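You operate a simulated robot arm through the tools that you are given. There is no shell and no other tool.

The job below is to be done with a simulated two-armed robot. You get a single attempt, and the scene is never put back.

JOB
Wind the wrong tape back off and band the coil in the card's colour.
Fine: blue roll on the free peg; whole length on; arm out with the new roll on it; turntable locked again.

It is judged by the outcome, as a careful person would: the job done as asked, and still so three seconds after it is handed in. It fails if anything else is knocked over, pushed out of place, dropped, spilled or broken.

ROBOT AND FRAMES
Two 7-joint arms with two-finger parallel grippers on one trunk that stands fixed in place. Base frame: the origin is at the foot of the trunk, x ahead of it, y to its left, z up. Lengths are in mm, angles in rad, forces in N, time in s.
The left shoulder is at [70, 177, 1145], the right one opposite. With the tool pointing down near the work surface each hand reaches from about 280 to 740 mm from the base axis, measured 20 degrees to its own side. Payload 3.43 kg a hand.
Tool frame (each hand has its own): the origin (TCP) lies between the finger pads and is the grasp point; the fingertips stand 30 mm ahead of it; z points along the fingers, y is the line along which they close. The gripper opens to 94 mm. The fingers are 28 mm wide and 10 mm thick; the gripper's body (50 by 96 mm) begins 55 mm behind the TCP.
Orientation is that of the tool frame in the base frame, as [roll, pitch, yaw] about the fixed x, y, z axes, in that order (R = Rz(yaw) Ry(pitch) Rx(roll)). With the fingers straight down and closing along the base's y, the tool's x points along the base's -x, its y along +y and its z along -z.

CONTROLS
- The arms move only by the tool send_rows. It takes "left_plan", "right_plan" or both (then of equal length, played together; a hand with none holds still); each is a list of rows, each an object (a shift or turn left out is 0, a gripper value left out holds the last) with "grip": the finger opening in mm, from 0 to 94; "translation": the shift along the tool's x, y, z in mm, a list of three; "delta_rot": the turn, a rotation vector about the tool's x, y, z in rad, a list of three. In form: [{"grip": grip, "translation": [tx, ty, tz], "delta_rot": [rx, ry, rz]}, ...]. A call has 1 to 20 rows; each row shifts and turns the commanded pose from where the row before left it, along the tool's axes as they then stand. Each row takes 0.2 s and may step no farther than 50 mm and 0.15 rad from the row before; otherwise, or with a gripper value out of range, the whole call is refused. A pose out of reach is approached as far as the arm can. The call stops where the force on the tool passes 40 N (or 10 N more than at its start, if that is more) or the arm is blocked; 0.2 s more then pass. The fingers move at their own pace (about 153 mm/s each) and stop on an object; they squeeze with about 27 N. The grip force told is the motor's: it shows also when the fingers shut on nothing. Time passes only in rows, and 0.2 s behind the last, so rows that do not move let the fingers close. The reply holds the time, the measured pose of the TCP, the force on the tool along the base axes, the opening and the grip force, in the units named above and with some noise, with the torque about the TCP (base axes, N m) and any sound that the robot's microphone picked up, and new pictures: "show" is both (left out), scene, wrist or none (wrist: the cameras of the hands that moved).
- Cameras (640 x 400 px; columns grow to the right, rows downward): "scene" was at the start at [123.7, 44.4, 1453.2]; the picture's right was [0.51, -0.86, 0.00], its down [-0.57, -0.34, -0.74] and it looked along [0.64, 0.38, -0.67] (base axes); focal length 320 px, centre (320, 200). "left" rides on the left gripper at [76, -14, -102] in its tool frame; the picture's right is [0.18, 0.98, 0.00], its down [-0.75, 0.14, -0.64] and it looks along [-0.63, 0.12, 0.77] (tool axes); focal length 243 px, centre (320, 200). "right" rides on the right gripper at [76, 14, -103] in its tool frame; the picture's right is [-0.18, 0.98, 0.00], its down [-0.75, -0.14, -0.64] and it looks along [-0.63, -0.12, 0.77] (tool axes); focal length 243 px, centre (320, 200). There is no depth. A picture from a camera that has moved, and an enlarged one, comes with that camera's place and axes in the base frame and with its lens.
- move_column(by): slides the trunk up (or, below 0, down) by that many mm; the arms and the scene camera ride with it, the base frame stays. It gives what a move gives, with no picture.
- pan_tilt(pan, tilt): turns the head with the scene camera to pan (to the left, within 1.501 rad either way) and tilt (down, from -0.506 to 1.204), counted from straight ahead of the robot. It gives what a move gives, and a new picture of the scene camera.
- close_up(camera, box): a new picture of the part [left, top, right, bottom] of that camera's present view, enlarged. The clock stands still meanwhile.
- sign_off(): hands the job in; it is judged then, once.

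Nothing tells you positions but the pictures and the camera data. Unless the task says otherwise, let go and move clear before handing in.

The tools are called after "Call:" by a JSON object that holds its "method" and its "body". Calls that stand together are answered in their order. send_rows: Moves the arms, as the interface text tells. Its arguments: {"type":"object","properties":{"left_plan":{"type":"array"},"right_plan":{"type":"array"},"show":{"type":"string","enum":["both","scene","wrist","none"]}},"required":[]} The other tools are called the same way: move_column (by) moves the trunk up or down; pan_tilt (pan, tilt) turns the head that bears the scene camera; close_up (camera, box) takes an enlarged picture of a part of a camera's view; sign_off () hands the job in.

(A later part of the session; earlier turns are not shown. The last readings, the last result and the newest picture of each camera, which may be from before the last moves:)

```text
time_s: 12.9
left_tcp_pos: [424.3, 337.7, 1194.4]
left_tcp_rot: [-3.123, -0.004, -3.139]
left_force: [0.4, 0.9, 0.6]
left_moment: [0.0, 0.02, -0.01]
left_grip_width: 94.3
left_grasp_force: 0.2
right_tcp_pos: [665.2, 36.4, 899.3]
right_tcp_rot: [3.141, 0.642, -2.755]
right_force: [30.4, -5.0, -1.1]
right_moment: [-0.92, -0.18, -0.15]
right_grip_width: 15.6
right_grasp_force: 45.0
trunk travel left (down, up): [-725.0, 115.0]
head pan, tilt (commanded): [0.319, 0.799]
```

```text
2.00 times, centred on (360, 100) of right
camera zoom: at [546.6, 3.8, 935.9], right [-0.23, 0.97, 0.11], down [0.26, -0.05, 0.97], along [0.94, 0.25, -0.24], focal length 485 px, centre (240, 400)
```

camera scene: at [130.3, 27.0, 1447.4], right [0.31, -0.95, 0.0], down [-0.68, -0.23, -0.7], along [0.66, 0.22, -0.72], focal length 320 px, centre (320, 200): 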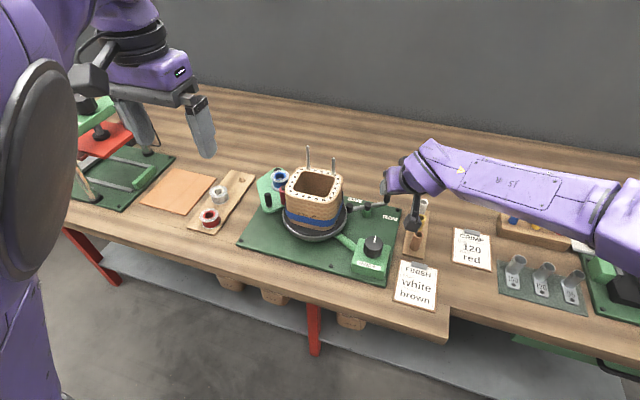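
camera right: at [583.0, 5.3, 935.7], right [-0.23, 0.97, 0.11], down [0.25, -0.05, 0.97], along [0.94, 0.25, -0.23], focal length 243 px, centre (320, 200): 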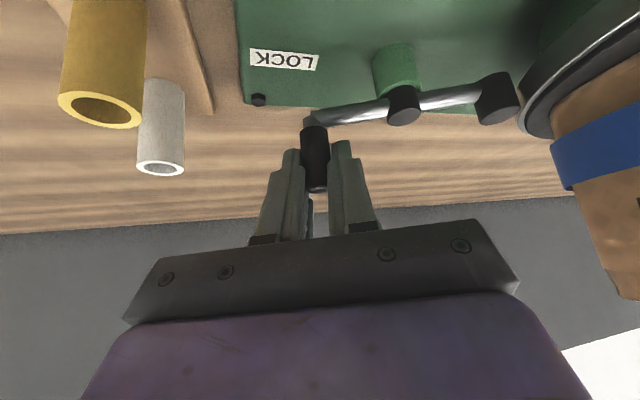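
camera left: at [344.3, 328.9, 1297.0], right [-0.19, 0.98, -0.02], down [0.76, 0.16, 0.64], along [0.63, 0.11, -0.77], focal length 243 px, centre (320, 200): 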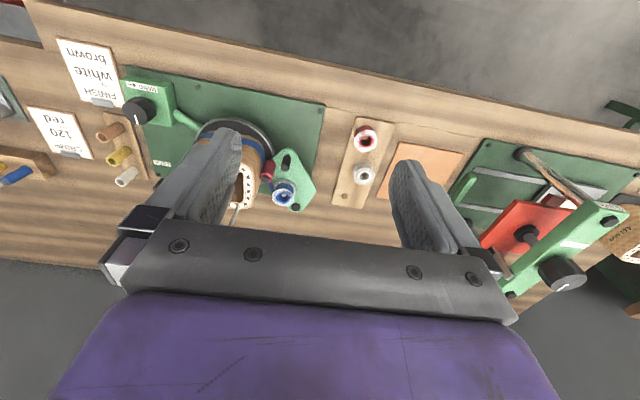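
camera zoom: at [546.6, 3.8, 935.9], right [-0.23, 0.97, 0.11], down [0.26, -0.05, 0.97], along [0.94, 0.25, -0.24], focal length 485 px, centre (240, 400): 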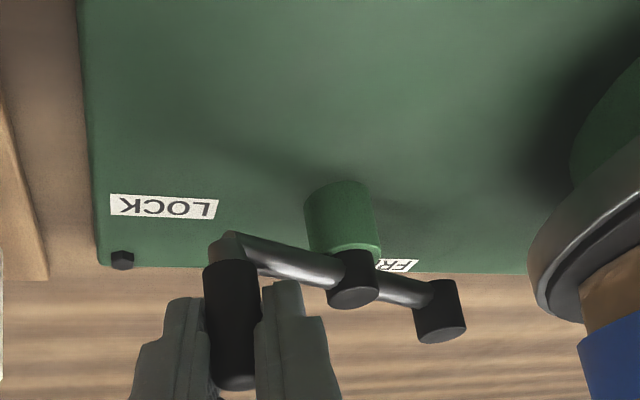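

The lever met its other stop (about 45° from the start, pad well off the rim), which should be FREE. I relax, let go and back off, then look at where it stays.

Call:
{"method": "send_rows", "body": {"right_plan": [{"translation": [-2.6, -1.0, 2.0]}, {"grip": 50}, {"grip": 50}, {"translation": [0, 0, -40]}, {"translation": [0, 0, -45]}], "show": "both"}}

Call:
{"method": "close_up", "body": {"camera": "scene", "box": [330, 170, 410, 230]}}

Call:
{"method": "close_up", "body": {"camera": "right", "box": [240, 0, 560, 200]}}

```text
time_s: 14.2
left_tcp_pos: [416.3, 338.4, 1197.5]
left_tcp_rot: [-3.123, -0.001, -3.136]
left_force: [-0.9, -0.8, 1.1]
left_moment: [-0.01, -0.03, -0.01]
left_grip_width: 93.9
left_grasp_force: 0.0
right_tcp_pos: [613.1, 19.2, 968.5]
right_tcp_rot: [3.14, 0.64, -2.754]
right_force: [-0.5, 0.5, 0.9]
right_moment: [0.02, 0.04, 0.03]
right_grip_width: 50.4
right_grasp_force: 0.1
trunk travel left (down, up): [-725.0, 115.0]
head pan, tilt (commanded): [0.319, 0.799]
camera scene: at [126.5, 25.7, 1447.6], right [0.31, -0.95, 0.0], down [-0.68, -0.23, -0.7], along [0.66, 0.22, -0.72], focal length 320 px, centre (320, 200)
camera right: at [494.6, -13.9, 1003.7], right [-0.24, 0.97, 0.11], down [0.26, -0.05, 0.96], along [0.94, 0.26, -0.24], focal length 243 px, centre (320, 200)
```

scene: 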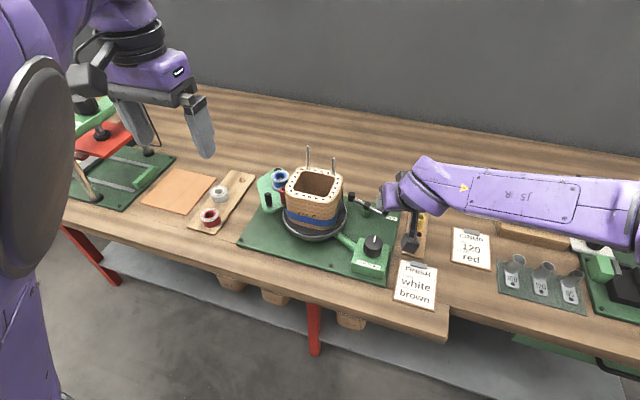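
right: 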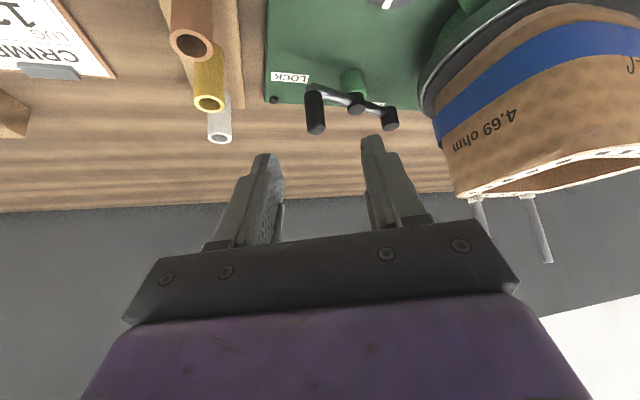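

```text
6.67 times, centred on (370, 200) of scene
camera zoom: at [126.5, 25.7, 1447.6], right [0.31, -0.95, 0.0], down [-0.68, -0.23, -0.7], along [0.66, 0.22, -0.72], focal length 2136 px, centre (-13, 200)
```

zoom: 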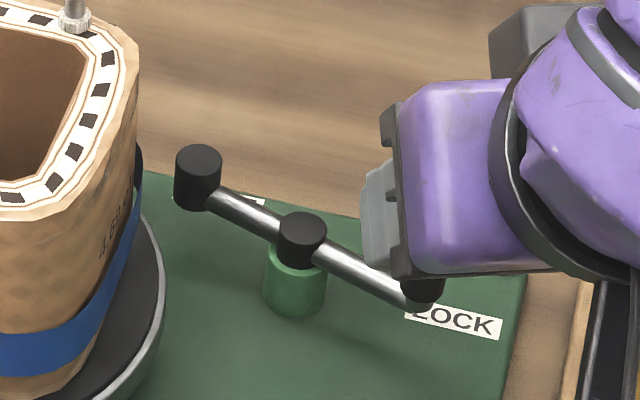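

```text
2.00 times, centred on (400, 100) of right
camera zoom: at [494.6, -13.9, 1003.7], right [-0.24, 0.97, 0.11], down [0.26, -0.05, 0.96], along [0.94, 0.26, -0.24], focal length 485 px, centre (160, 400)
```

zoom: 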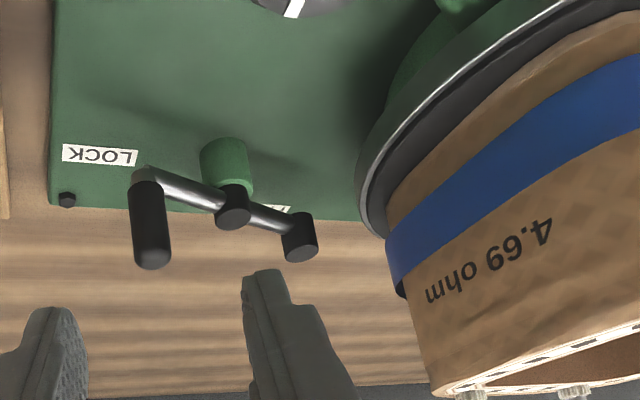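

The lever stays at its FREE-side stop. Now I straighten the right hand and bring it over the knob at (540, 45) to test which way it turns and whether the turntable is free.

Call:
{"method": "send_rows", "body": {"right_plan": [{"delta_rot": [0, 0.128, 0]}, {"delta_rot": [0, 0.128, 0]}, {"delta_rot": [0, 0.128, 0]}, {"delta_rot": [0, 0.128, 0]}, {"delta_rot": [0, 0.128, 0]}, {"delta_rot": [0, 0, 0.13]}, {"delta_rot": [0, 0, 0.13]}, {"delta_rot": [0, 0, 0.128]}, {"translation": [37, 13, 7], "grip": 70}, {"translation": [36, 13, 6]}], "show": "both"}}

Call:
{"method": "close_up", "body": {"camera": "right", "box": [220, 40, 440, 240]}}

Call:
{"method": "close_up", "body": {"camera": "scene", "box": [230, 140, 410, 290]}}

```text
time_s: 16.4
left_tcp_pos: [418.4, 338.1, 1196.8]
left_tcp_rot: [-3.124, 0.001, -3.137]
left_force: [-1.0, -0.7, 0.6]
left_moment: [0.01, -0.02, 0.01]
left_grip_width: 93.8
left_grasp_force: 0.0
right_tcp_pos: [544.7, 47.2, 946.5]
right_tcp_rot: [3.065, 0.18, 3.132]
right_force: [-0.2, 0.8, -1.0]
right_moment: [-0.03, -0.02, 0.0]
right_grip_width: 70.1
right_grasp_force: 0.0
right hand out of reach, approached as far as the arm can: row 4, 5
trunk travel left (down, up): [-725.0, 115.0]
head pan, tilt (commanded): [0.319, 0.799]
camera scene: at [127.6, 26.6, 1447.6], right [0.31, -0.95, 0.0], down [-0.68, -0.23, -0.7], along [0.66, 0.22, -0.72], focal length 320 px, centre (320, 200)
camera right: at [451.5, 55.4, 1034.4], right [0.18, 0.98, 0.11], down [0.63, -0.2, 0.75], along [0.76, -0.07, -0.65], focal length 243 px, centre (320, 200)
```

scene: 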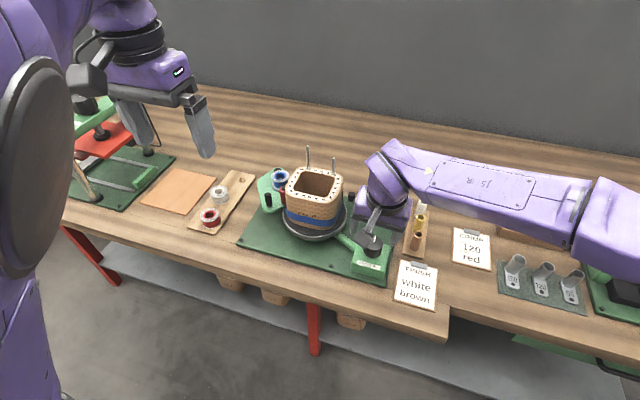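
right: 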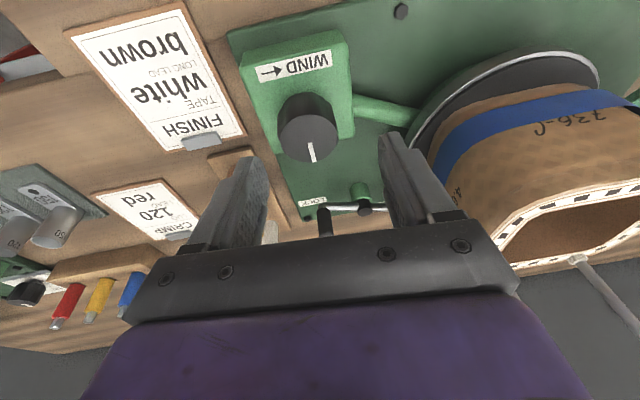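

```text
2.00 times, centred on (330, 140) of right
camera zoom: at [451.5, 55.4, 1034.4], right [0.18, 0.98, 0.11], down [0.63, -0.2, 0.75], along [0.76, -0.07, -0.65], focal length 485 px, centre (300, 320)
```

zoom: 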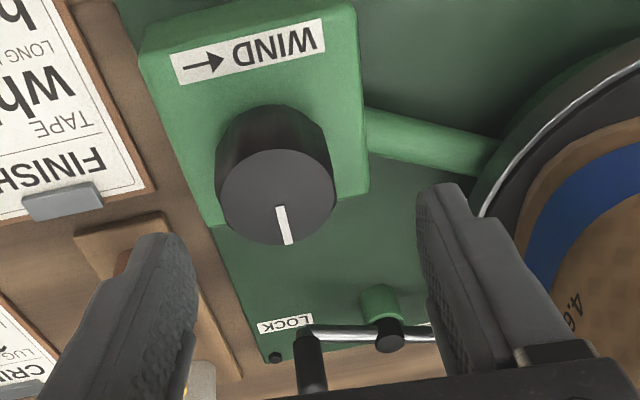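

```text
2.67 times, centred on (320, 215) of scene
camera zoom: at [127.6, 26.6, 1447.6], right [0.31, -0.95, 0.0], down [-0.68, -0.23, -0.7], along [0.66, 0.22, -0.72], focal length 854 px, centre (320, 160)
```

zoom: 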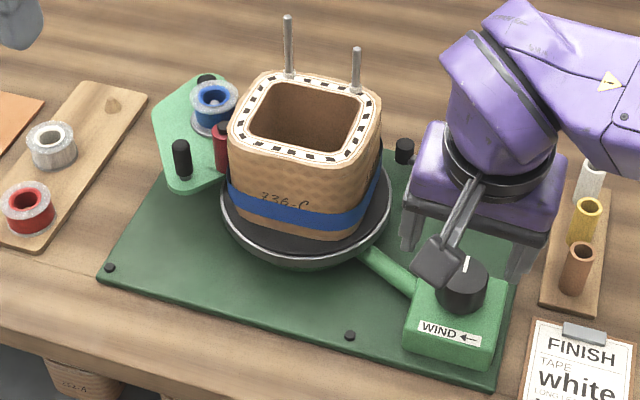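

Call:
{"method": "send_rows", "body": {"right_plan": [{"delta_rot": [0.077, 0.06, 0], "translation": [0, 0, 0]}, {"delta_rot": [0, 0.12, 0]}], "show": "wrist"}}

Call:
{"method": "close_up", "body": {"camera": "right", "box": [220, 40, 440, 240]}}

```text
time_s: 16.9
left_tcp_pos: [419.0, 337.4, 1196.3]
left_tcp_rot: [-3.122, -0.001, -3.137]
left_force: [0.0, 0.0, 0.0]
left_moment: [0.02, 0.0, -0.03]
left_grip_width: 93.9
left_grasp_force: 0.0
right_tcp_pos: [545.7, 47.6, 946.9]
right_tcp_rot: [-3.138, -0.002, 3.135]
right_force: [0.0, -0.1, -0.3]
right_moment: [-0.01, -0.02, -0.02]
right_grip_width: 69.8
right_grasp_force: 0.0
trunk travel left (down, up): [-725.0, 115.0]
head pan, tilt (commanded): [0.319, 0.799]
camera right: at [469.8, 62.6, 1047.8], right [0.19, 0.98, 0.0], down [0.75, -0.14, 0.64], along [0.63, -0.12, -0.77], focal length 243 px, centre (320, 200)
```

right: 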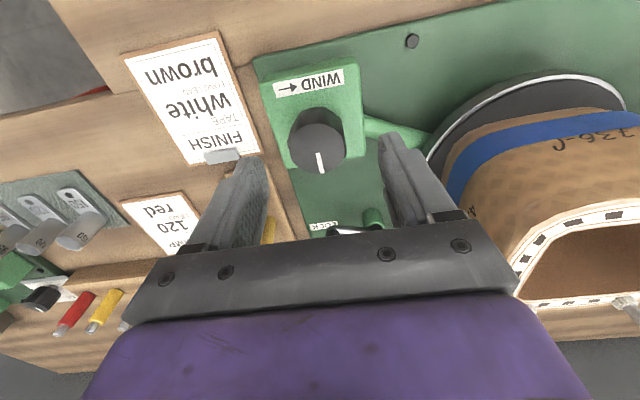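

```text
2.00 times, centred on (330, 140) of right
camera zoom: at [469.8, 62.6, 1047.8], right [0.19, 0.98, 0.0], down [0.75, -0.14, 0.64], along [0.63, -0.12, -0.77], focal length 485 px, centre (300, 320)
```

zoom: 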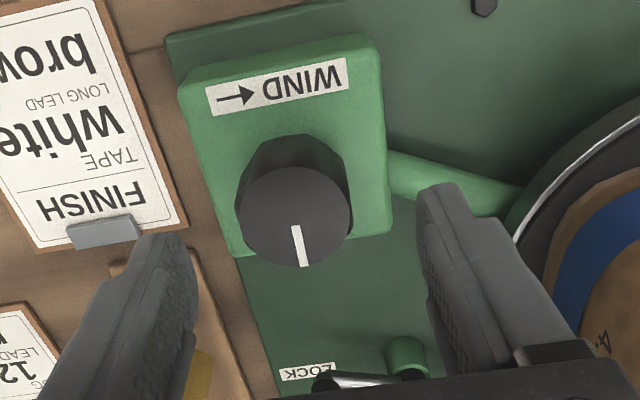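

Tool is straight again and the knob measures at (540, 47). I lower, close on the knob, and try a small clockwise twist to see what the turntable does.

Call:
{"method": "send_rows", "body": {"right_plan": [{"translation": [3, -0.3, 16]}, {"translation": [2.7, -0.3, 16]}, {"grip": 20}, {"grip": 20}], "show": "none"}}

Call:
{"method": "send_rows", "body": {"right_plan": [{"delta_rot": [0, 0, 0.1]}, {"delta_rot": [0, 0, 0.1]}, {"delta_rot": [0, 0, 0.1]}], "show": "wrist"}}

Call:
{"method": "close_up", "body": {"camera": "scene", "box": [230, 140, 410, 290]}}

```text
time_s: 17.9
left_tcp_pos: [418.0, 335.3, 1198.4]
left_tcp_rot: [-3.125, 0.0, -3.138]
left_force: [0.0, -0.6, -0.2]
left_moment: [0.0, -0.02, 0.03]
left_grip_width: 93.9
left_grasp_force: 0.1
right_tcp_pos: [540.6, 45.6, 914.8]
right_tcp_rot: [-3.14, 0.001, 3.132]
right_force: [0.4, -12.5, -1.2]
right_moment: [-0.39, -0.48, -0.21]
right_grip_width: 40.1
right_grasp_force: 44.8
trunk travel left (down, up): [-725.0, 115.0]
head pan, tilt (commanded): [0.319, 0.799]
```

```text
time_s: 18.8
left_tcp_pos: [419.4, 338.3, 1195.9]
left_tcp_rot: [-3.125, -0.002, -3.138]
left_force: [0.1, 0.6, -0.3]
left_moment: [-0.01, -0.03, -0.01]
left_grip_width: 94.1
left_grasp_force: 0.0
right_tcp_pos: [540.9, 47.6, 913.9]
right_tcp_rot: [3.141, 0.0, 2.833]
right_force: [4.6, -2.1, 3.1]
right_moment: [0.47, -0.47, -0.13]
right_grip_width: 40.1
right_grasp_force: 45.0
trunk travel left (down, up): [-725.0, 115.0]
head pan, tilt (commanded): [0.319, 0.799]
camera right: at [471.5, 84.2, 1016.3], right [0.47, 0.88, 0.0], down [0.68, -0.36, 0.64], along [0.57, -0.3, -0.77], focal length 243 px, centre (320, 200)
```

right: 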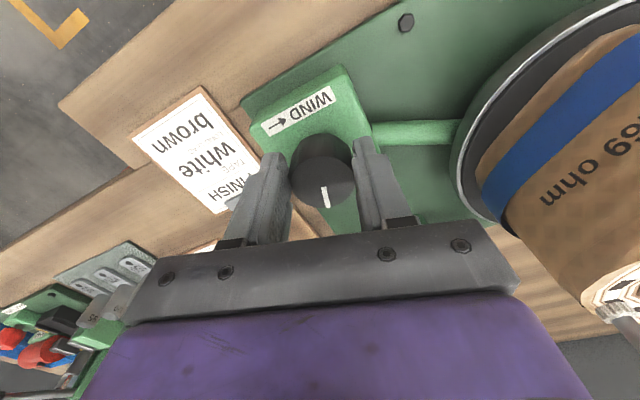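

```text
2.67 times, centred on (320, 215) of scene
camera zoom: at [129.0, 25.8, 1447.5], right [0.31, -0.95, 0.0], down [-0.68, -0.23, -0.7], along [0.66, 0.22, -0.72], focal length 854 px, centre (320, 160)
```

zoom: 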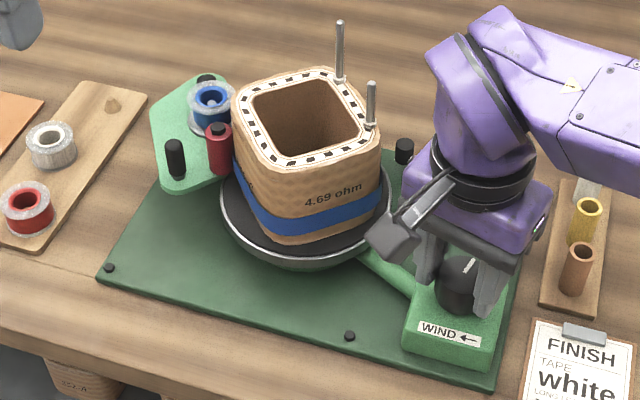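

The turntable is free, and clockwise knob motion turned the coil clockwise (geared up, ~3:1), the unwinding sense by the tape path. I continue clockwise and check that the band shortens.

Call:
{"method": "send_rows", "body": {"right_plan": [{"delta_rot": [0, 0, 0.1]}, {"delta_rot": [0, 0, 0.1]}, {"delta_rot": [0, 0, 0.1]}, {"delta_rot": [0, 0, 0.1]}], "show": "none"}}

Call:
{"method": "close_up", "body": {"camera": "scene", "box": [230, 140, 410, 290]}}

Call:
{"method": "close_up", "body": {"camera": "left", "box": [180, 80, 340, 240]}}

```text
time_s: 19.8
left_tcp_pos: [418.9, 342.5, 1195.6]
left_tcp_rot: [-3.122, 0.0, -3.136]
left_force: [0.0, -0.1, -0.1]
left_moment: [-0.02, 0.01, -0.01]
left_grip_width: 94.1
left_grasp_force: 0.1
right_tcp_pos: [542.6, 50.0, 914.4]
right_tcp_rot: [3.141, 0.004, 2.436]
right_force: [12.9, 17.0, 12.8]
right_moment: [1.01, -0.45, 0.65]
right_grip_width: 40.3
right_grasp_force: 45.3
trunk travel left (down, up): [-725.0, 115.0]
head pan, tilt (commanded): [0.319, 0.799]
```

```text
2.67 times, centred on (320, 215) of scene
camera zoom: at [129.4, 29.9, 1447.5], right [0.32, -0.95, 0.0], down [-0.68, -0.23, -0.7], along [0.66, 0.22, -0.72], focal length 854 px, centre (320, 160)
```

zoom: 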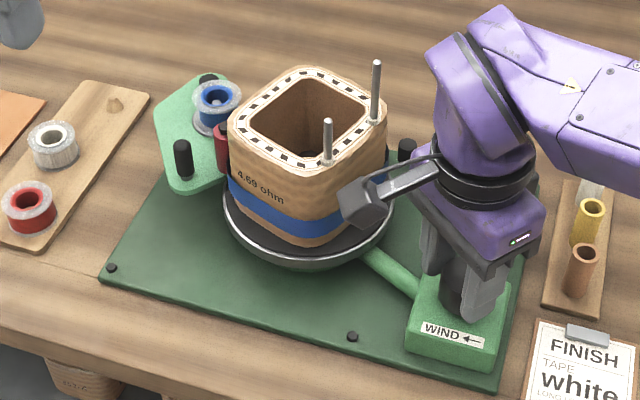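

```text
2.50 times, centred on (260, 160) of left
camera zoom: at [343.5, 330.8, 1297.4], right [-0.19, 0.98, -0.02], down [0.75, 0.16, 0.64], along [0.63, 0.1, -0.77], focal length 606 px, centre (470, 300)
```

zoom: 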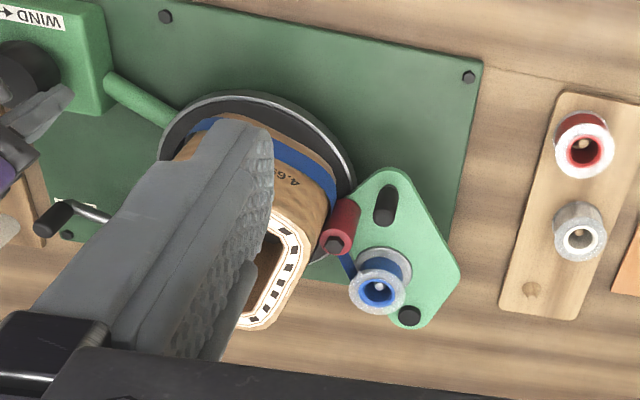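

The coil has turned about 107° clockwise and the strip still runs from roll to roller. I ease the side load and keep unwinding.

Call:
{"method": "send_rows", "body": {"right_plan": [{"translation": [0, 1, -0.7], "delta_rot": [0, 0, 0.1]}, {"translation": [0, 1, -0.7], "delta_rot": [0, 0, 0.1]}, {"translation": [0, 1, 0], "delta_rot": [0, 0, 0.1]}, {"delta_rot": [0, 0, 0.1]}], "show": "none"}}

Call:
{"method": "close_up", "body": {"camera": "scene", "box": [230, 140, 410, 290]}}

Call:
{"method": "close_up", "body": {"camera": "left", "box": [180, 80, 340, 240]}}

```text
time_s: 20.8
left_tcp_pos: [420.5, 344.8, 1193.9]
left_tcp_rot: [-3.12, -0.005, -3.135]
left_force: [0.4, -0.6, 0.4]
left_moment: [-0.03, 0.02, -0.02]
left_grip_width: 93.9
left_grasp_force: 0.1
right_tcp_pos: [543.1, 54.6, 913.9]
right_tcp_rot: [-3.137, 0.002, 2.032]
right_force: [11.9, 27.5, 1.2]
right_moment: [1.51, -0.23, 0.16]
right_grip_width: 39.7
right_grasp_force: 44.6
trunk travel left (down, up): [-725.0, 115.0]
head pan, tilt (commanded): [0.319, 0.799]
```

```text
2.67 times, centred on (320, 215) of scene
camera zoom: at [131.0, 32.8, 1447.1], right [0.31, -0.95, 0.0], down [-0.68, -0.23, -0.69], along [0.66, 0.22, -0.72], focal length 854 px, centre (320, 160)
```

zoom: 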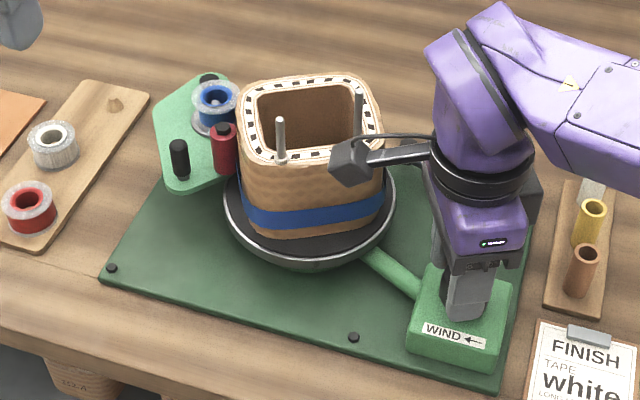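

```text
2.50 times, centred on (260, 160) of left
camera zoom: at [344.9, 333.4, 1295.9], right [-0.19, 0.98, -0.02], down [0.75, 0.16, 0.64], along [0.63, 0.1, -0.77], focal length 606 px, centre (470, 300)
```

zoom: 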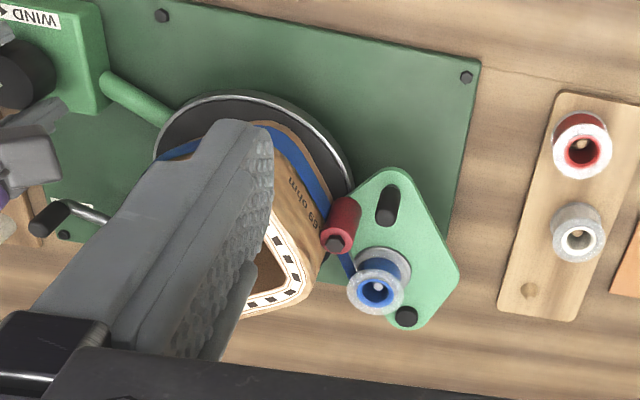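

The growing side force shows I'm gripping the knob off-centre: triangulating from both right-camera views puts it at (550, 45) with its top near z 892. I'll let go, read the unloaded pose and re-centre.

Call:
{"method": "send_rows", "body": {"right_plan": [{"grip": 65}, {"grip": 65}, {"translation": [0, 0, -20]}], "show": "wrist"}}

Call:
{"method": "close_up", "body": {"camera": "right", "box": [220, 40, 440, 240]}}

Call:
{"method": "close_up", "body": {"camera": "scene", "box": [230, 140, 410, 290]}}

```text
time_s: 21.6
left_tcp_pos: [418.3, 338.1, 1196.8]
left_tcp_rot: [-3.124, -0.002, -3.136]
left_force: [0.4, 0.1, 0.4]
left_moment: [0.04, -0.02, -0.02]
left_grip_width: 93.9
left_grasp_force: 0.1
right_tcp_pos: [542.3, 46.4, 935.8]
right_tcp_rot: [-3.14, 0.002, 2.032]
right_force: [-0.5, 0.0, -0.4]
right_moment: [0.02, -0.02, -0.01]
right_grip_width: 65.1
right_grasp_force: 0.0
trunk travel left (down, up): [-725.0, 115.0]
head pan, tilt (commanded): [0.319, 0.799]
camera right: at [520.1, 120.8, 1036.8], right [0.96, 0.27, 0.0], down [0.21, -0.74, 0.64], along [0.18, -0.62, -0.77], focal length 243 px, centre (320, 200)
```

right: 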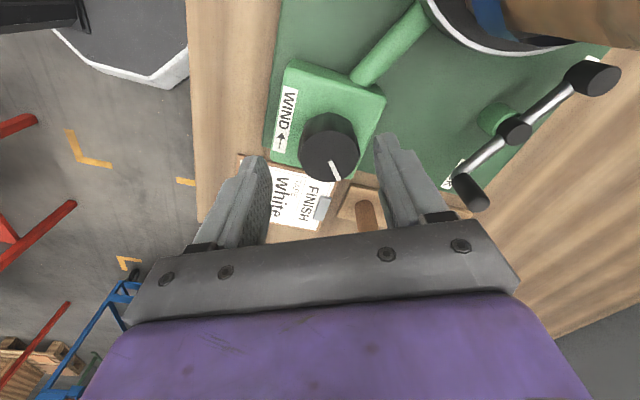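

```text
2.00 times, centred on (330, 140) of right
camera zoom: at [520.1, 120.8, 1036.8], right [0.96, 0.27, 0.0], down [0.21, -0.74, 0.64], along [0.18, -0.62, -0.77], focal length 485 px, centre (300, 320)
```

zoom: 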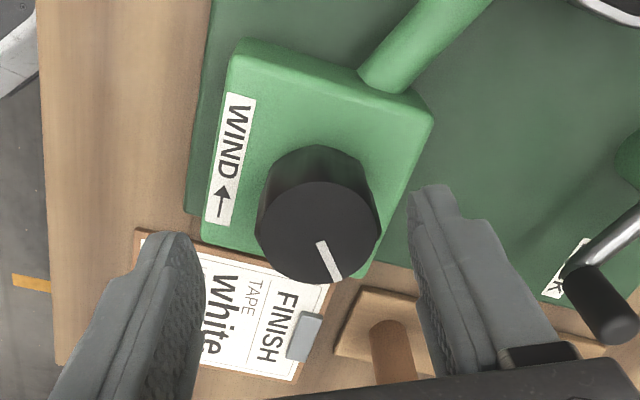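

```text
2.67 times, centred on (320, 215) of scene
camera zoom: at [127.5, 24.6, 1447.6], right [0.31, -0.95, 0.0], down [-0.68, -0.22, -0.7], along [0.66, 0.22, -0.72], focal length 854 px, centre (320, 160)
```

zoom: 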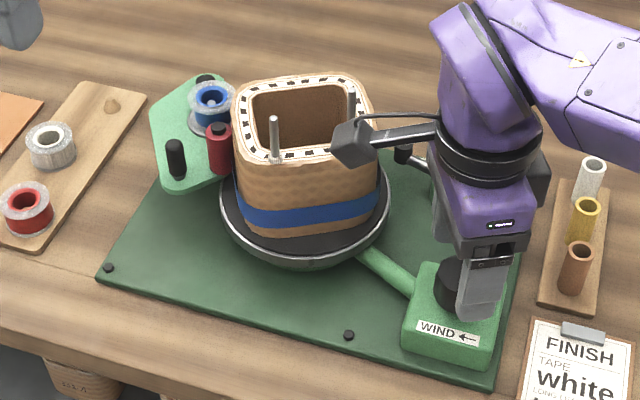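

Three views agree: knob centre (548.7, 45.3), top z 895; it has turned 48° for 149° of coil, a 3:1 drive. I regrip centred and lower, and go on clockwise.

Call:
{"method": "send_rows", "body": {"right_plan": [{"translation": [-3.8, 5.2, 10]}, {"translation": [0, 0, 22]}, {"grip": 20}, {"grip": 20}, {"delta_rot": [0, 0, 0.1]}, {"delta_rot": [0, 0, 0.1]}, {"delta_rot": [0, 0, 0.1]}, {"delta_rot": [0, 0, 0.1]}], "show": "none"}}

Call:
{"method": "close_up", "body": {"camera": "scene", "box": [230, 140, 410, 290]}}

Call:
{"method": "close_up", "body": {"camera": "left", "box": [180, 80, 340, 240]}}

```text
time_s: 23.4
left_tcp_pos: [418.0, 336.1, 1196.1]
left_tcp_rot: [-3.123, 0.0, -3.139]
left_force: [0.6, 1.0, -0.6]
left_moment: [-0.01, 0.0, -0.03]
left_grip_width: 94.1
left_grasp_force: 0.1
right_tcp_pos: [548.4, 46.2, 901.9]
right_tcp_rot: [-3.141, 0.001, 1.633]
right_force: [-8.3, -9.4, -11.9]
right_moment: [-0.03, -0.64, -0.08]
right_grip_width: 39.7
right_grasp_force: 45.3
trunk travel left (down, up): [-725.0, 115.0]
head pan, tilt (commanded): [0.319, 0.799]
```

```text
2.67 times, centred on (320, 215) of scene
camera zoom: at [128.2, 24.4, 1447.5], right [0.31, -0.95, 0.0], down [-0.68, -0.22, -0.7], along [0.66, 0.22, -0.72], focal length 854 px, centre (320, 160)
```

zoom: 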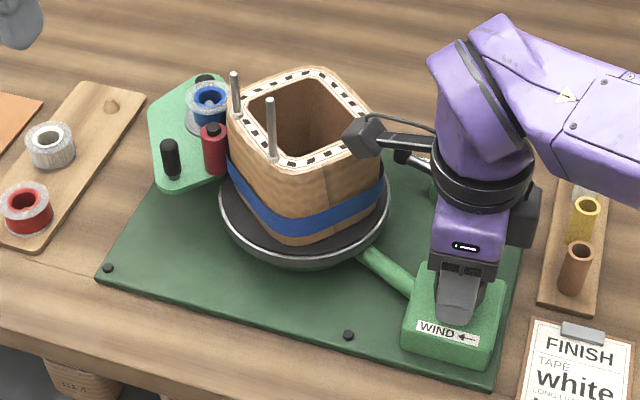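

```text
2.50 times, centred on (260, 160) of left
camera zoom: at [342.6, 325.5, 1298.8], right [-0.19, 0.98, -0.02], down [0.75, 0.16, 0.64], along [0.63, 0.11, -0.77], focal length 606 px, centre (470, 300)
```

zoom: 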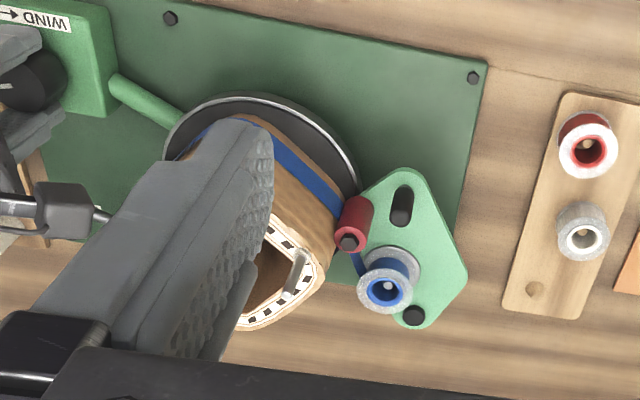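

Low forces now that it's centred. Continuing clockwise.

Call:
{"method": "send_rows", "body": {"right_plan": [{"delta_rot": [0, 0, 0.12]}, {"delta_rot": [0, 0, 0.12]}, {"delta_rot": [0, 0, 0.12]}, {"delta_rot": [0, 0, 0.12]}, {"delta_rot": [0, 0, 0.12]}, {"delta_rot": [0, 0, 0.12]}, {"delta_rot": [0, 0, 0.12]}], "show": "none"}}

Call:
{"method": "close_up", "body": {"camera": "scene", "box": [230, 140, 410, 290]}}

Call:
{"method": "close_up", "body": {"camera": "left", "box": [180, 80, 340, 240]}}

```text
time_s: 24.9
left_tcp_pos: [418.7, 336.3, 1198.1]
left_tcp_rot: [-3.125, 0.001, -3.135]
left_force: [-0.9, 0.1, 0.3]
left_moment: [0.03, -0.06, 0.0]
left_grip_width: 94.3
left_grasp_force: 0.0
right_tcp_pos: [548.7, 46.2, 902.4]
right_tcp_rot: [-3.142, 0.003, 0.791]
right_force: [-9.1, -12.1, -15.1]
right_moment: [-0.07, 0.3, 0.09]
right_grip_width: 39.9
right_grasp_force: 44.9
trunk travel left (down, up): [-725.0, 115.0]
head pan, tilt (commanded): [0.319, 0.799]
```

```text
2.67 times, centred on (320, 215) of scene
camera zoom: at [128.8, 23.6, 1447.5], right [0.31, -0.95, 0.0], down [-0.68, -0.22, -0.7], along [0.66, 0.22, -0.72], focal length 854 px, centre (320, 160)
```

zoom: 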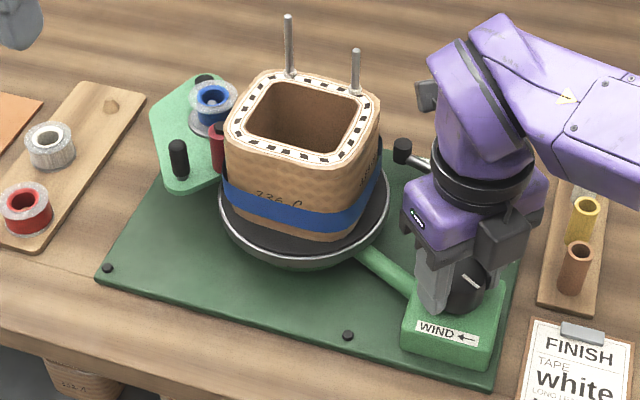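

```text
2.50 times, centred on (260, 160) of left
camera zoom: at [343.2, 325.0, 1298.7], right [-0.19, 0.98, -0.02], down [0.75, 0.16, 0.64], along [0.63, 0.11, -0.77], focal length 606 px, centre (470, 300)
```

zoom: 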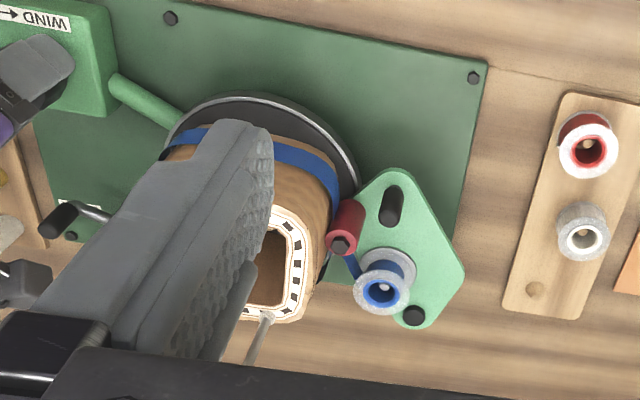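

The coil has made a full turn. I compare the blue roll with the start to be sure tape is returning to it.

Call:
{"method": "close_up", "body": {"camera": "scene", "box": [250, 150, 350, 230]}}

Call:
{"method": "close_up", "body": {"camera": "left", "box": [240, 130, 320, 220]}}

```text
5.00 times, centred on (300, 190) of scene
camera zoom: at [128.8, 23.6, 1447.5], right [0.31, -0.95, 0.0], down [-0.68, -0.22, -0.7], along [0.66, 0.22, -0.72], focal length 1602 px, centre (420, 250)
```

zoom: 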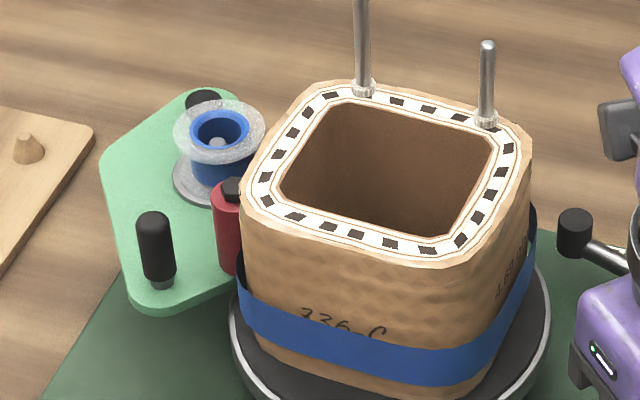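

```text
4.44 times, centred on (280, 175) of left
camera zoom: at [343.2, 325.0, 1298.7], right [-0.19, 0.98, -0.02], down [0.75, 0.16, 0.64], along [0.63, 0.11, -0.77], focal length 1078 px, centre (498, 311)
```

zoom: 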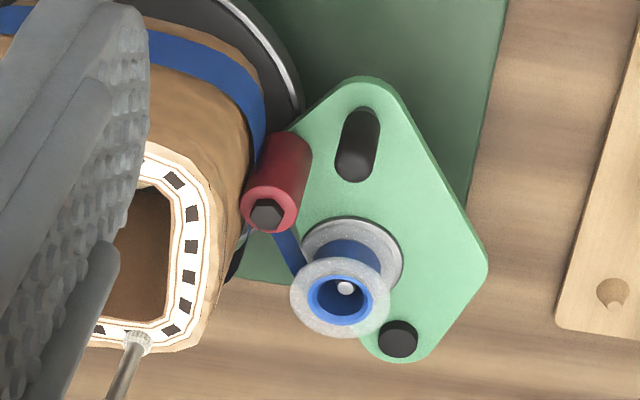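

The blue roll looks thinner than at the start, so clockwise is WIND (matching the arrow on the near side). I reverse: counter-clockwise to take the tape off, watching the roll grow.

Call:
{"method": "send_rows", "body": {"right_plan": [{"delta_rot": [0, 0, -0.12]}, {"delta_rot": [0, 0, -0.12]}, {"delta_rot": [0, 0, -0.12]}, {"delta_rot": [0, 0, -0.12]}, {"delta_rot": [0, 0, -0.12]}, {"delta_rot": [0, 0, -0.12]}, {"delta_rot": [0, 0, -0.12]}, {"delta_rot": [0, 0, -0.12]}, {"delta_rot": [0, 0, -0.12]}, {"delta_rot": [0, 0, -0.12]}, {"delta_rot": [0, 0, -0.12]}, {"delta_rot": [0, 0, -0.12]}], "show": "none"}}

Call:
{"method": "close_up", "body": {"camera": "scene", "box": [250, 150, 350, 230]}}

Call:
{"method": "close_up", "body": {"camera": "left", "box": [240, 130, 320, 220]}}

```text
time_s: 27.6
left_tcp_pos: [419.2, 337.5, 1198.5]
left_tcp_rot: [-3.125, 0.001, -3.136]
left_force: [-0.2, -0.7, 0.3]
left_moment: [-0.01, 0.02, -0.01]
left_grip_width: 93.9
left_grasp_force: 0.0
right_tcp_pos: [547.3, 45.7, 903.0]
right_tcp_rot: [-3.141, 0.0, 2.238]
right_force: [-19.1, -14.5, -19.0]
right_moment: [0.21, -0.31, -0.03]
right_grip_width: 39.6
right_grasp_force: 44.9
trunk travel left (down, up): [-725.0, 115.0]
head pan, tilt (commanded): [0.319, 0.799]
```

```text
5.00 times, centred on (300, 190) of scene
camera zoom: at [127.1, 23.0, 1447.6], right [0.31, -0.95, 0.0], down [-0.68, -0.22, -0.7], along [0.66, 0.22, -0.72], focal length 1602 px, centre (420, 250)
```

zoom: 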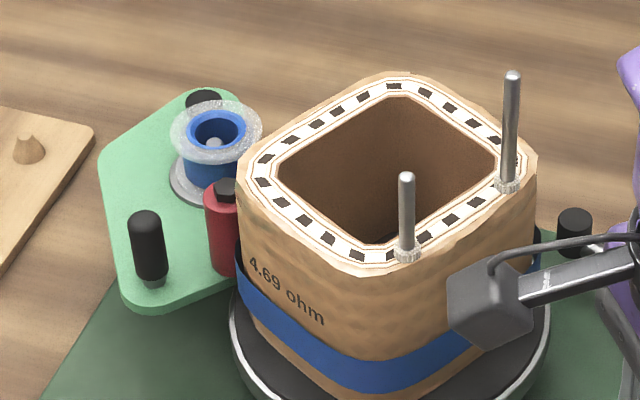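

```text
4.44 times, centred on (280, 175) of left
camera zoom: at [341.6, 324.9, 1299.3], right [-0.19, 0.98, -0.02], down [0.75, 0.15, 0.64], along [0.63, 0.11, -0.77], focal length 1078 px, centre (498, 311)
```

zoom: 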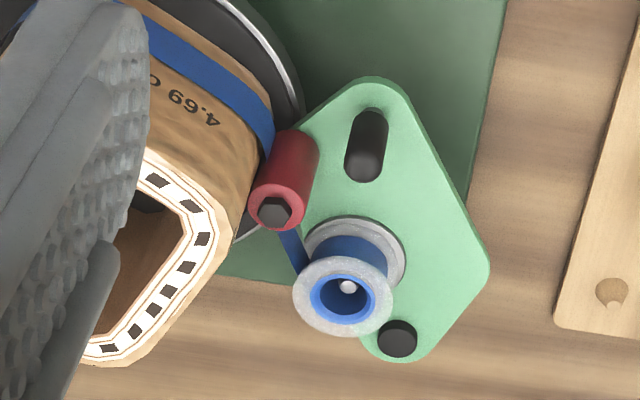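

The roll is growing again, so counter-clockwise unwinds. I continue to near the wrist's limit.

Call:
{"method": "send_rows", "body": {"right_plan": [{"translation": [0.1, -1.2, 0.5], "delta_rot": [0, 0, -0.12]}, {"translation": [0.1, -1.2, 0.5], "delta_rot": [0, 0, -0.12]}, {"translation": [0, -0.6, 0.5], "delta_rot": [0, 0, -0.12]}, {"delta_rot": [0, 0, -0.12]}, {"delta_rot": [0, 0, -0.12]}, {"delta_rot": [0, 0, -0.12]}, {"delta_rot": [0, 0, -0.12]}, {"delta_rot": [0, 0, -0.12]}, {"delta_rot": [0, 0, -0.12]}, {"delta_rot": [0, 0, -0.1]}], "show": "none"}}

Call:
{"method": "close_up", "body": {"camera": "scene", "box": [230, 140, 410, 290]}}

Call:
{"method": "close_up", "body": {"camera": "left", "box": [240, 130, 320, 220]}}

```text
time_s: 29.8
left_tcp_pos: [416.5, 337.3, 1196.9]
left_tcp_rot: [-3.124, 0.001, -3.139]
left_force: [-0.3, 0.2, -0.1]
left_moment: [0.01, 0.01, 0.04]
left_grip_width: 94.1
left_grasp_force: 0.0
right_tcp_pos: [547.3, 44.5, 903.2]
right_tcp_rot: [-3.138, 0.001, -2.867]
right_force: [5.5, -6.1, 14.7]
right_moment: [0.3, 0.34, -0.09]
right_grip_width: 39.8
right_grasp_force: 45.4
trunk travel left (down, up): [-725.0, 115.0]
head pan, tilt (commanded): [0.319, 0.799]
```

```text
2.67 times, centred on (320, 215) of scene
camera zoom: at [127.8, 24.5, 1447.8], right [0.31, -0.95, 0.0], down [-0.68, -0.22, -0.7], along [0.66, 0.22, -0.72], focal length 854 px, centre (320, 160)
```

zoom: 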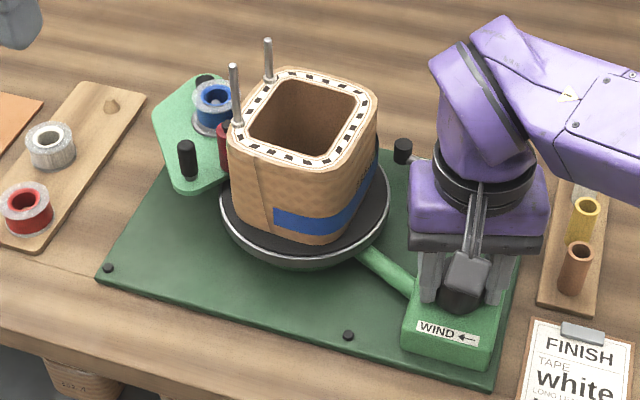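

```text
4.44 times, centred on (280, 175) of left
camera zoom: at [342.1, 326.3, 1299.1], right [-0.19, 0.98, -0.02], down [0.75, 0.16, 0.64], along [0.63, 0.11, -0.77], focal length 1078 px, centre (498, 311)
```

zoom: 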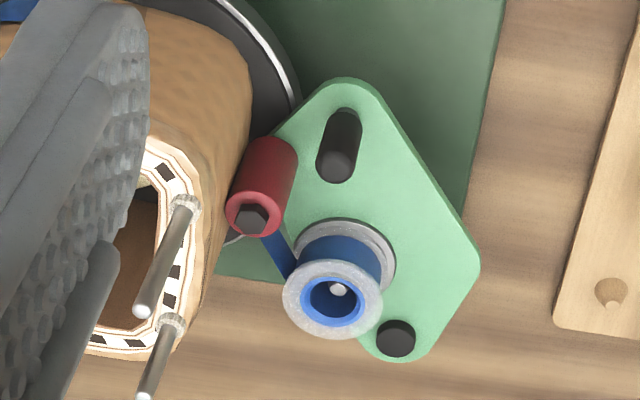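

The band's leading end has appeared on the near face: about three quarters of a turn remains. I let go, wind the wrist back, and regrip the knob.

Call:
{"method": "send_rows", "body": {"right_plan": [{"grip": 68}, {"grip": 68}, {"delta_rot": [0, 0, 0.15]}, {"delta_rot": [0, 0, 0.15]}, {"delta_rot": [0, 0, 0.15]}, {"delta_rot": [0, 0, 0.15]}, {"delta_rot": [0, 0, 0.15]}, {"delta_rot": [0, 0, 0.15]}, {"delta_rot": [0, 0, 0.15]}, {"delta_rot": [0, 0, 0.15]}, {"delta_rot": [0, 0, 0.15]}, {"delta_rot": [0, 0, 0.15]}, {"delta_rot": [0, 0, 0.15]}, {"delta_rot": [0, 0, 0.15]}], "show": "wrist"}}

Call:
{"method": "close_up", "body": {"camera": "scene", "box": [230, 140, 410, 290]}}

```text
time_s: 32.8
left_tcp_pos: [417.7, 337.8, 1195.5]
left_tcp_rot: [-3.124, -0.001, -3.136]
left_force: [-0.3, 0.3, -1.0]
left_moment: [0.0, -0.03, 0.03]
left_grip_width: 94.0
left_grasp_force: 0.1
right_tcp_pos: [546.6, 45.9, 901.2]
right_tcp_rot: [-3.14, 0.005, 1.615]
right_force: [-0.2, 0.0, 0.4]
right_moment: [0.03, -0.02, -0.01]
right_grip_width: 67.9
right_grasp_force: 0.1
trunk travel left (down, up): [-725.0, 115.0]
head pan, tilt (commanded): [0.319, 0.799]
camera right: at [557.5, 122.3, 1002.9], right [0.99, -0.14, 0.0], down [-0.11, -0.76, 0.64], along [-0.09, -0.64, -0.76], focal length 243 px, centre (320, 200)
```

right: 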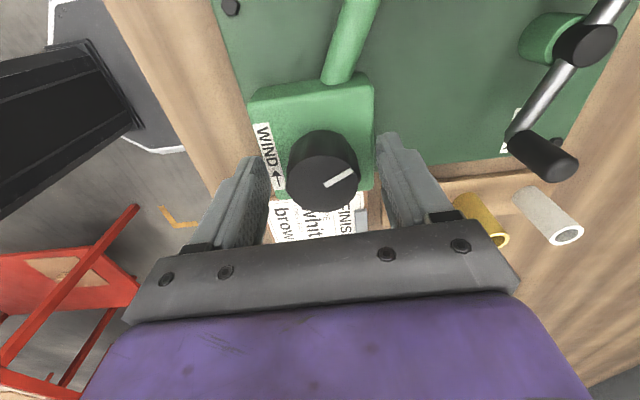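

```text
2.67 times, centred on (320, 215) of scene
camera zoom: at [128.5, 26.0, 1447.5], right [0.31, -0.95, 0.0], down [-0.68, -0.23, -0.7], along [0.66, 0.22, -0.72], focal length 854 px, centre (320, 160)
```

zoom: 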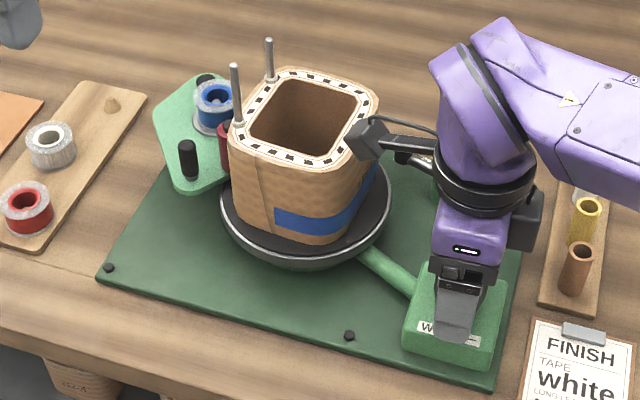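

Call:
{"method": "send_rows", "body": {"right_plan": [{"translation": [0, 2, -1], "grip": 20}, {"grip": 20}, {"delta_rot": [0, 0, -0.12]}, {"delta_rot": [0, 0, -0.12]}, {"delta_rot": [0, 0, -0.12]}, {"delta_rot": [0, 0, -0.12]}, {"delta_rot": [0, 0, -0.12]}, {"delta_rot": [0, 0, -0.12]}, {"delta_rot": [0, 0, -0.12]}, {"delta_rot": [0, 0, -0.12]}], "show": "none"}}

Call:
{"method": "close_up", "body": {"camera": "scene", "box": [230, 140, 410, 290]}}

Call:
{"method": "close_up", "body": {"camera": "left", "box": [180, 80, 340, 240]}}

```text
time_s: 35.0
left_tcp_pos: [417.6, 337.7, 1196.4]
left_tcp_rot: [-3.126, 0.001, -3.135]
left_force: [-0.6, 0.4, -0.2]
left_moment: [0.03, -0.01, 0.02]
left_grip_width: 93.9
left_grasp_force: 0.0
right_tcp_pos: [548.0, 46.0, 902.0]
right_tcp_rot: [-3.14, -0.001, 2.582]
right_force: [-17.5, -10.1, -22.1]
right_moment: [0.73, -0.48, 0.25]
right_grip_width: 39.5
right_grasp_force: 45.2
trunk travel left (down, up): [-725.0, 115.0]
head pan, tilt (commanded): [0.319, 0.799]
```

```text
2.67 times, centred on (320, 215) of scene
camera zoom: at [127.8, 23.6, 1447.5], right [0.31, -0.95, 0.0], down [-0.68, -0.22, -0.7], along [0.66, 0.22, -0.72], focal length 854 px, centre (320, 160)
```

zoom: 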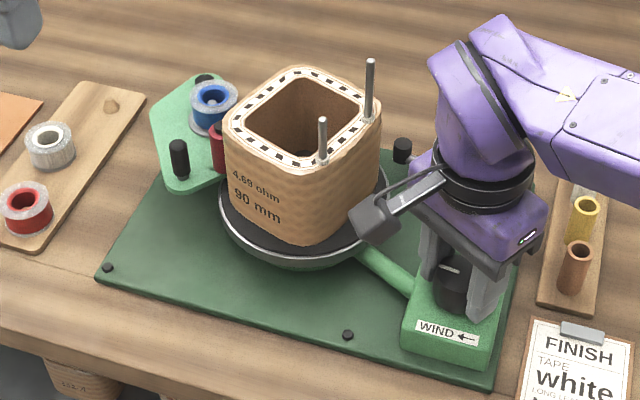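

```text
2.50 times, centred on (260, 160) of left
camera zoom: at [342.3, 325.5, 1298.9], right [-0.19, 0.98, -0.02], down [0.75, 0.15, 0.64], along [0.63, 0.11, -0.77], focal length 606 px, centre (470, 300)
```

zoom: 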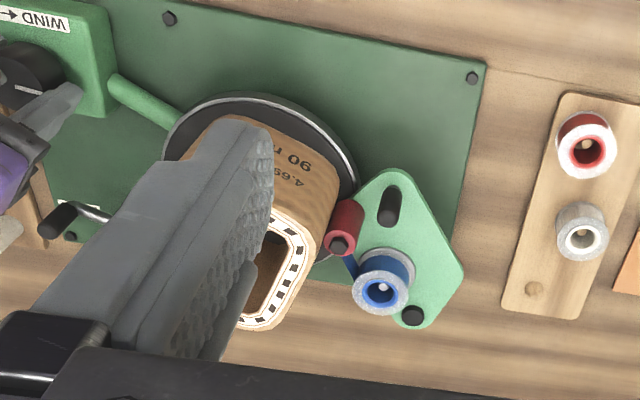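

Call:
{"method": "send_rows", "body": {"right_plan": [{"translation": [0.6, -1.3, 0.7], "delta_rot": [0, 0, -0.12]}, {"translation": [0.6, -1.3, 0.7], "delta_rot": [0, 0, -0.12]}, {"delta_rot": [0, 0, -0.12]}, {"delta_rot": [0, 0, -0.12]}], "show": "none"}}

Call:
{"method": "close_up", "body": {"camera": "scene", "box": [230, 140, 410, 290]}}

Call:
{"method": "close_up", "body": {"camera": "left", "box": [240, 130, 320, 220]}}

```text
time_s: 36.0
left_tcp_pos: [419.5, 340.1, 1197.3]
left_tcp_rot: [-3.123, -0.002, -3.137]
left_force: [-0.3, -0.3, -0.4]
left_moment: [0.0, -0.04, -0.01]
left_grip_width: 94.0
left_grasp_force: 0.0
right_tcp_pos: [548.4, 44.7, 901.8]
right_tcp_rot: [-3.14, 0.002, 3.061]
right_force: [1.3, 3.0, -0.5]
right_moment: [0.7, 0.91, -0.04]
right_grip_width: 39.4
right_grasp_force: 45.0
trunk travel left (down, up): [-725.0, 115.0]
head pan, tilt (commanded): [0.319, 0.799]
```

```text
2.67 times, centred on (320, 215) of scene
camera zoom: at [129.3, 26.4, 1447.6], right [0.31, -0.95, 0.0], down [-0.68, -0.23, -0.7], along [0.66, 0.22, -0.72], focal length 854 px, centre (320, 160)
```

zoom: 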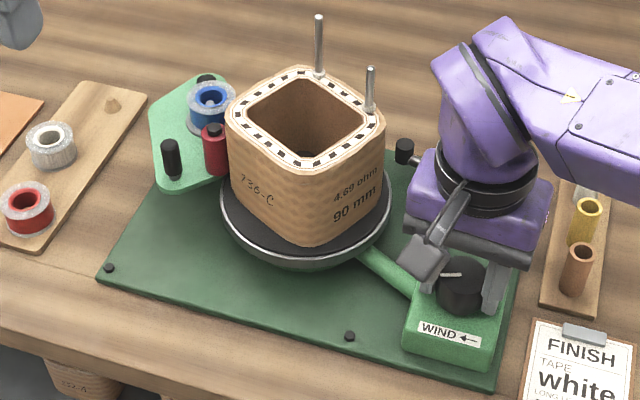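

```text
4.44 times, centred on (280, 175) of left
camera zoom: at [343.4, 328.0, 1298.2], right [-0.19, 0.98, -0.02], down [0.75, 0.16, 0.64], along [0.63, 0.11, -0.77], focal length 1078 px, centre (498, 311)
```

zoom: 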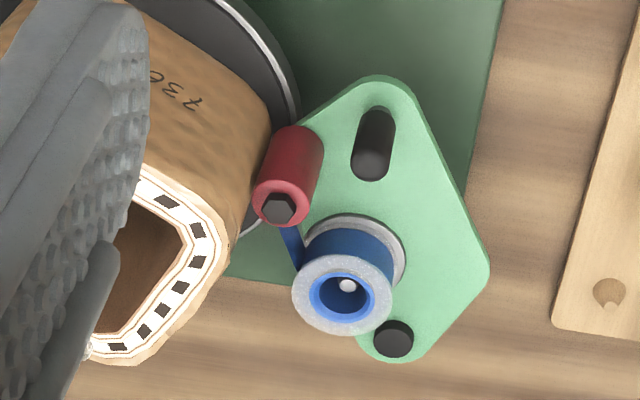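

Call:
{"method": "send_rows", "body": {"right_plan": [{"delta_rot": [0, 0, -0.1]}, {"delta_rot": [0, 0, -0.1]}], "show": "none"}}

Call:
{"method": "close_up", "body": {"camera": "left", "box": [240, 130, 320, 220]}}

Call:
{"method": "close_up", "body": {"camera": "scene", "box": [250, 150, 350, 230]}}

```text
time_s: 36.5
left_tcp_pos: [419.0, 338.5, 1195.3]
left_tcp_rot: [-3.122, -0.001, -3.138]
left_force: [0.9, 0.5, -0.4]
left_moment: [-0.01, 0.0, 0.0]
left_grip_width: 94.2
left_grasp_force: 0.2
right_tcp_pos: [547.3, 44.9, 901.8]
right_tcp_rot: [-3.139, 0.001, -3.024]
right_force: [6.9, 6.6, 4.3]
right_moment: [1.18, -0.68, -0.13]
right_grip_width: 40.0
right_grasp_force: 45.4
trunk travel left (down, up): [-725.0, 115.0]
head pan, tilt (commanded): [0.319, 0.799]
```

```text
4.44 times, centred on (280, 175) of left
camera zoom: at [343.4, 328.5, 1298.0], right [-0.19, 0.98, -0.02], down [0.75, 0.16, 0.64], along [0.63, 0.11, -0.77], focal length 1078 px, centre (498, 311)
```

zoom: 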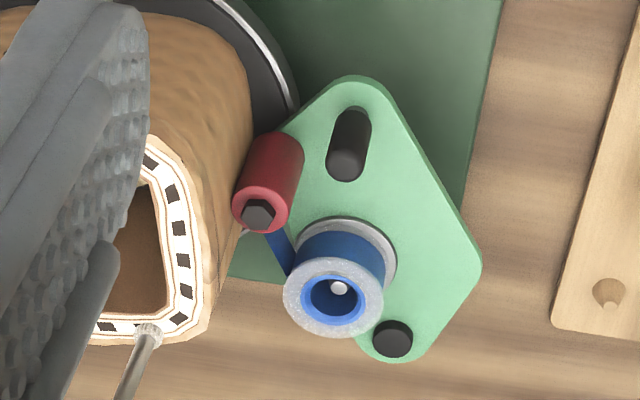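

```text
5.00 times, centred on (300, 190) of scene
camera zoom: at [129.3, 27.0, 1447.5], right [0.31, -0.95, 0.0], down [-0.68, -0.23, -0.7], along [0.66, 0.22, -0.72], focal length 1602 px, centre (420, 250)
```

zoom: 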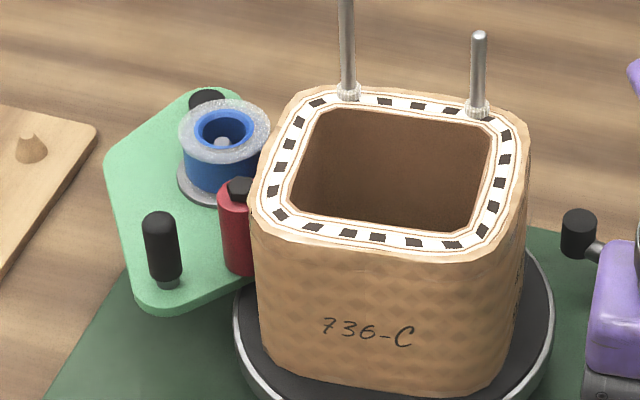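

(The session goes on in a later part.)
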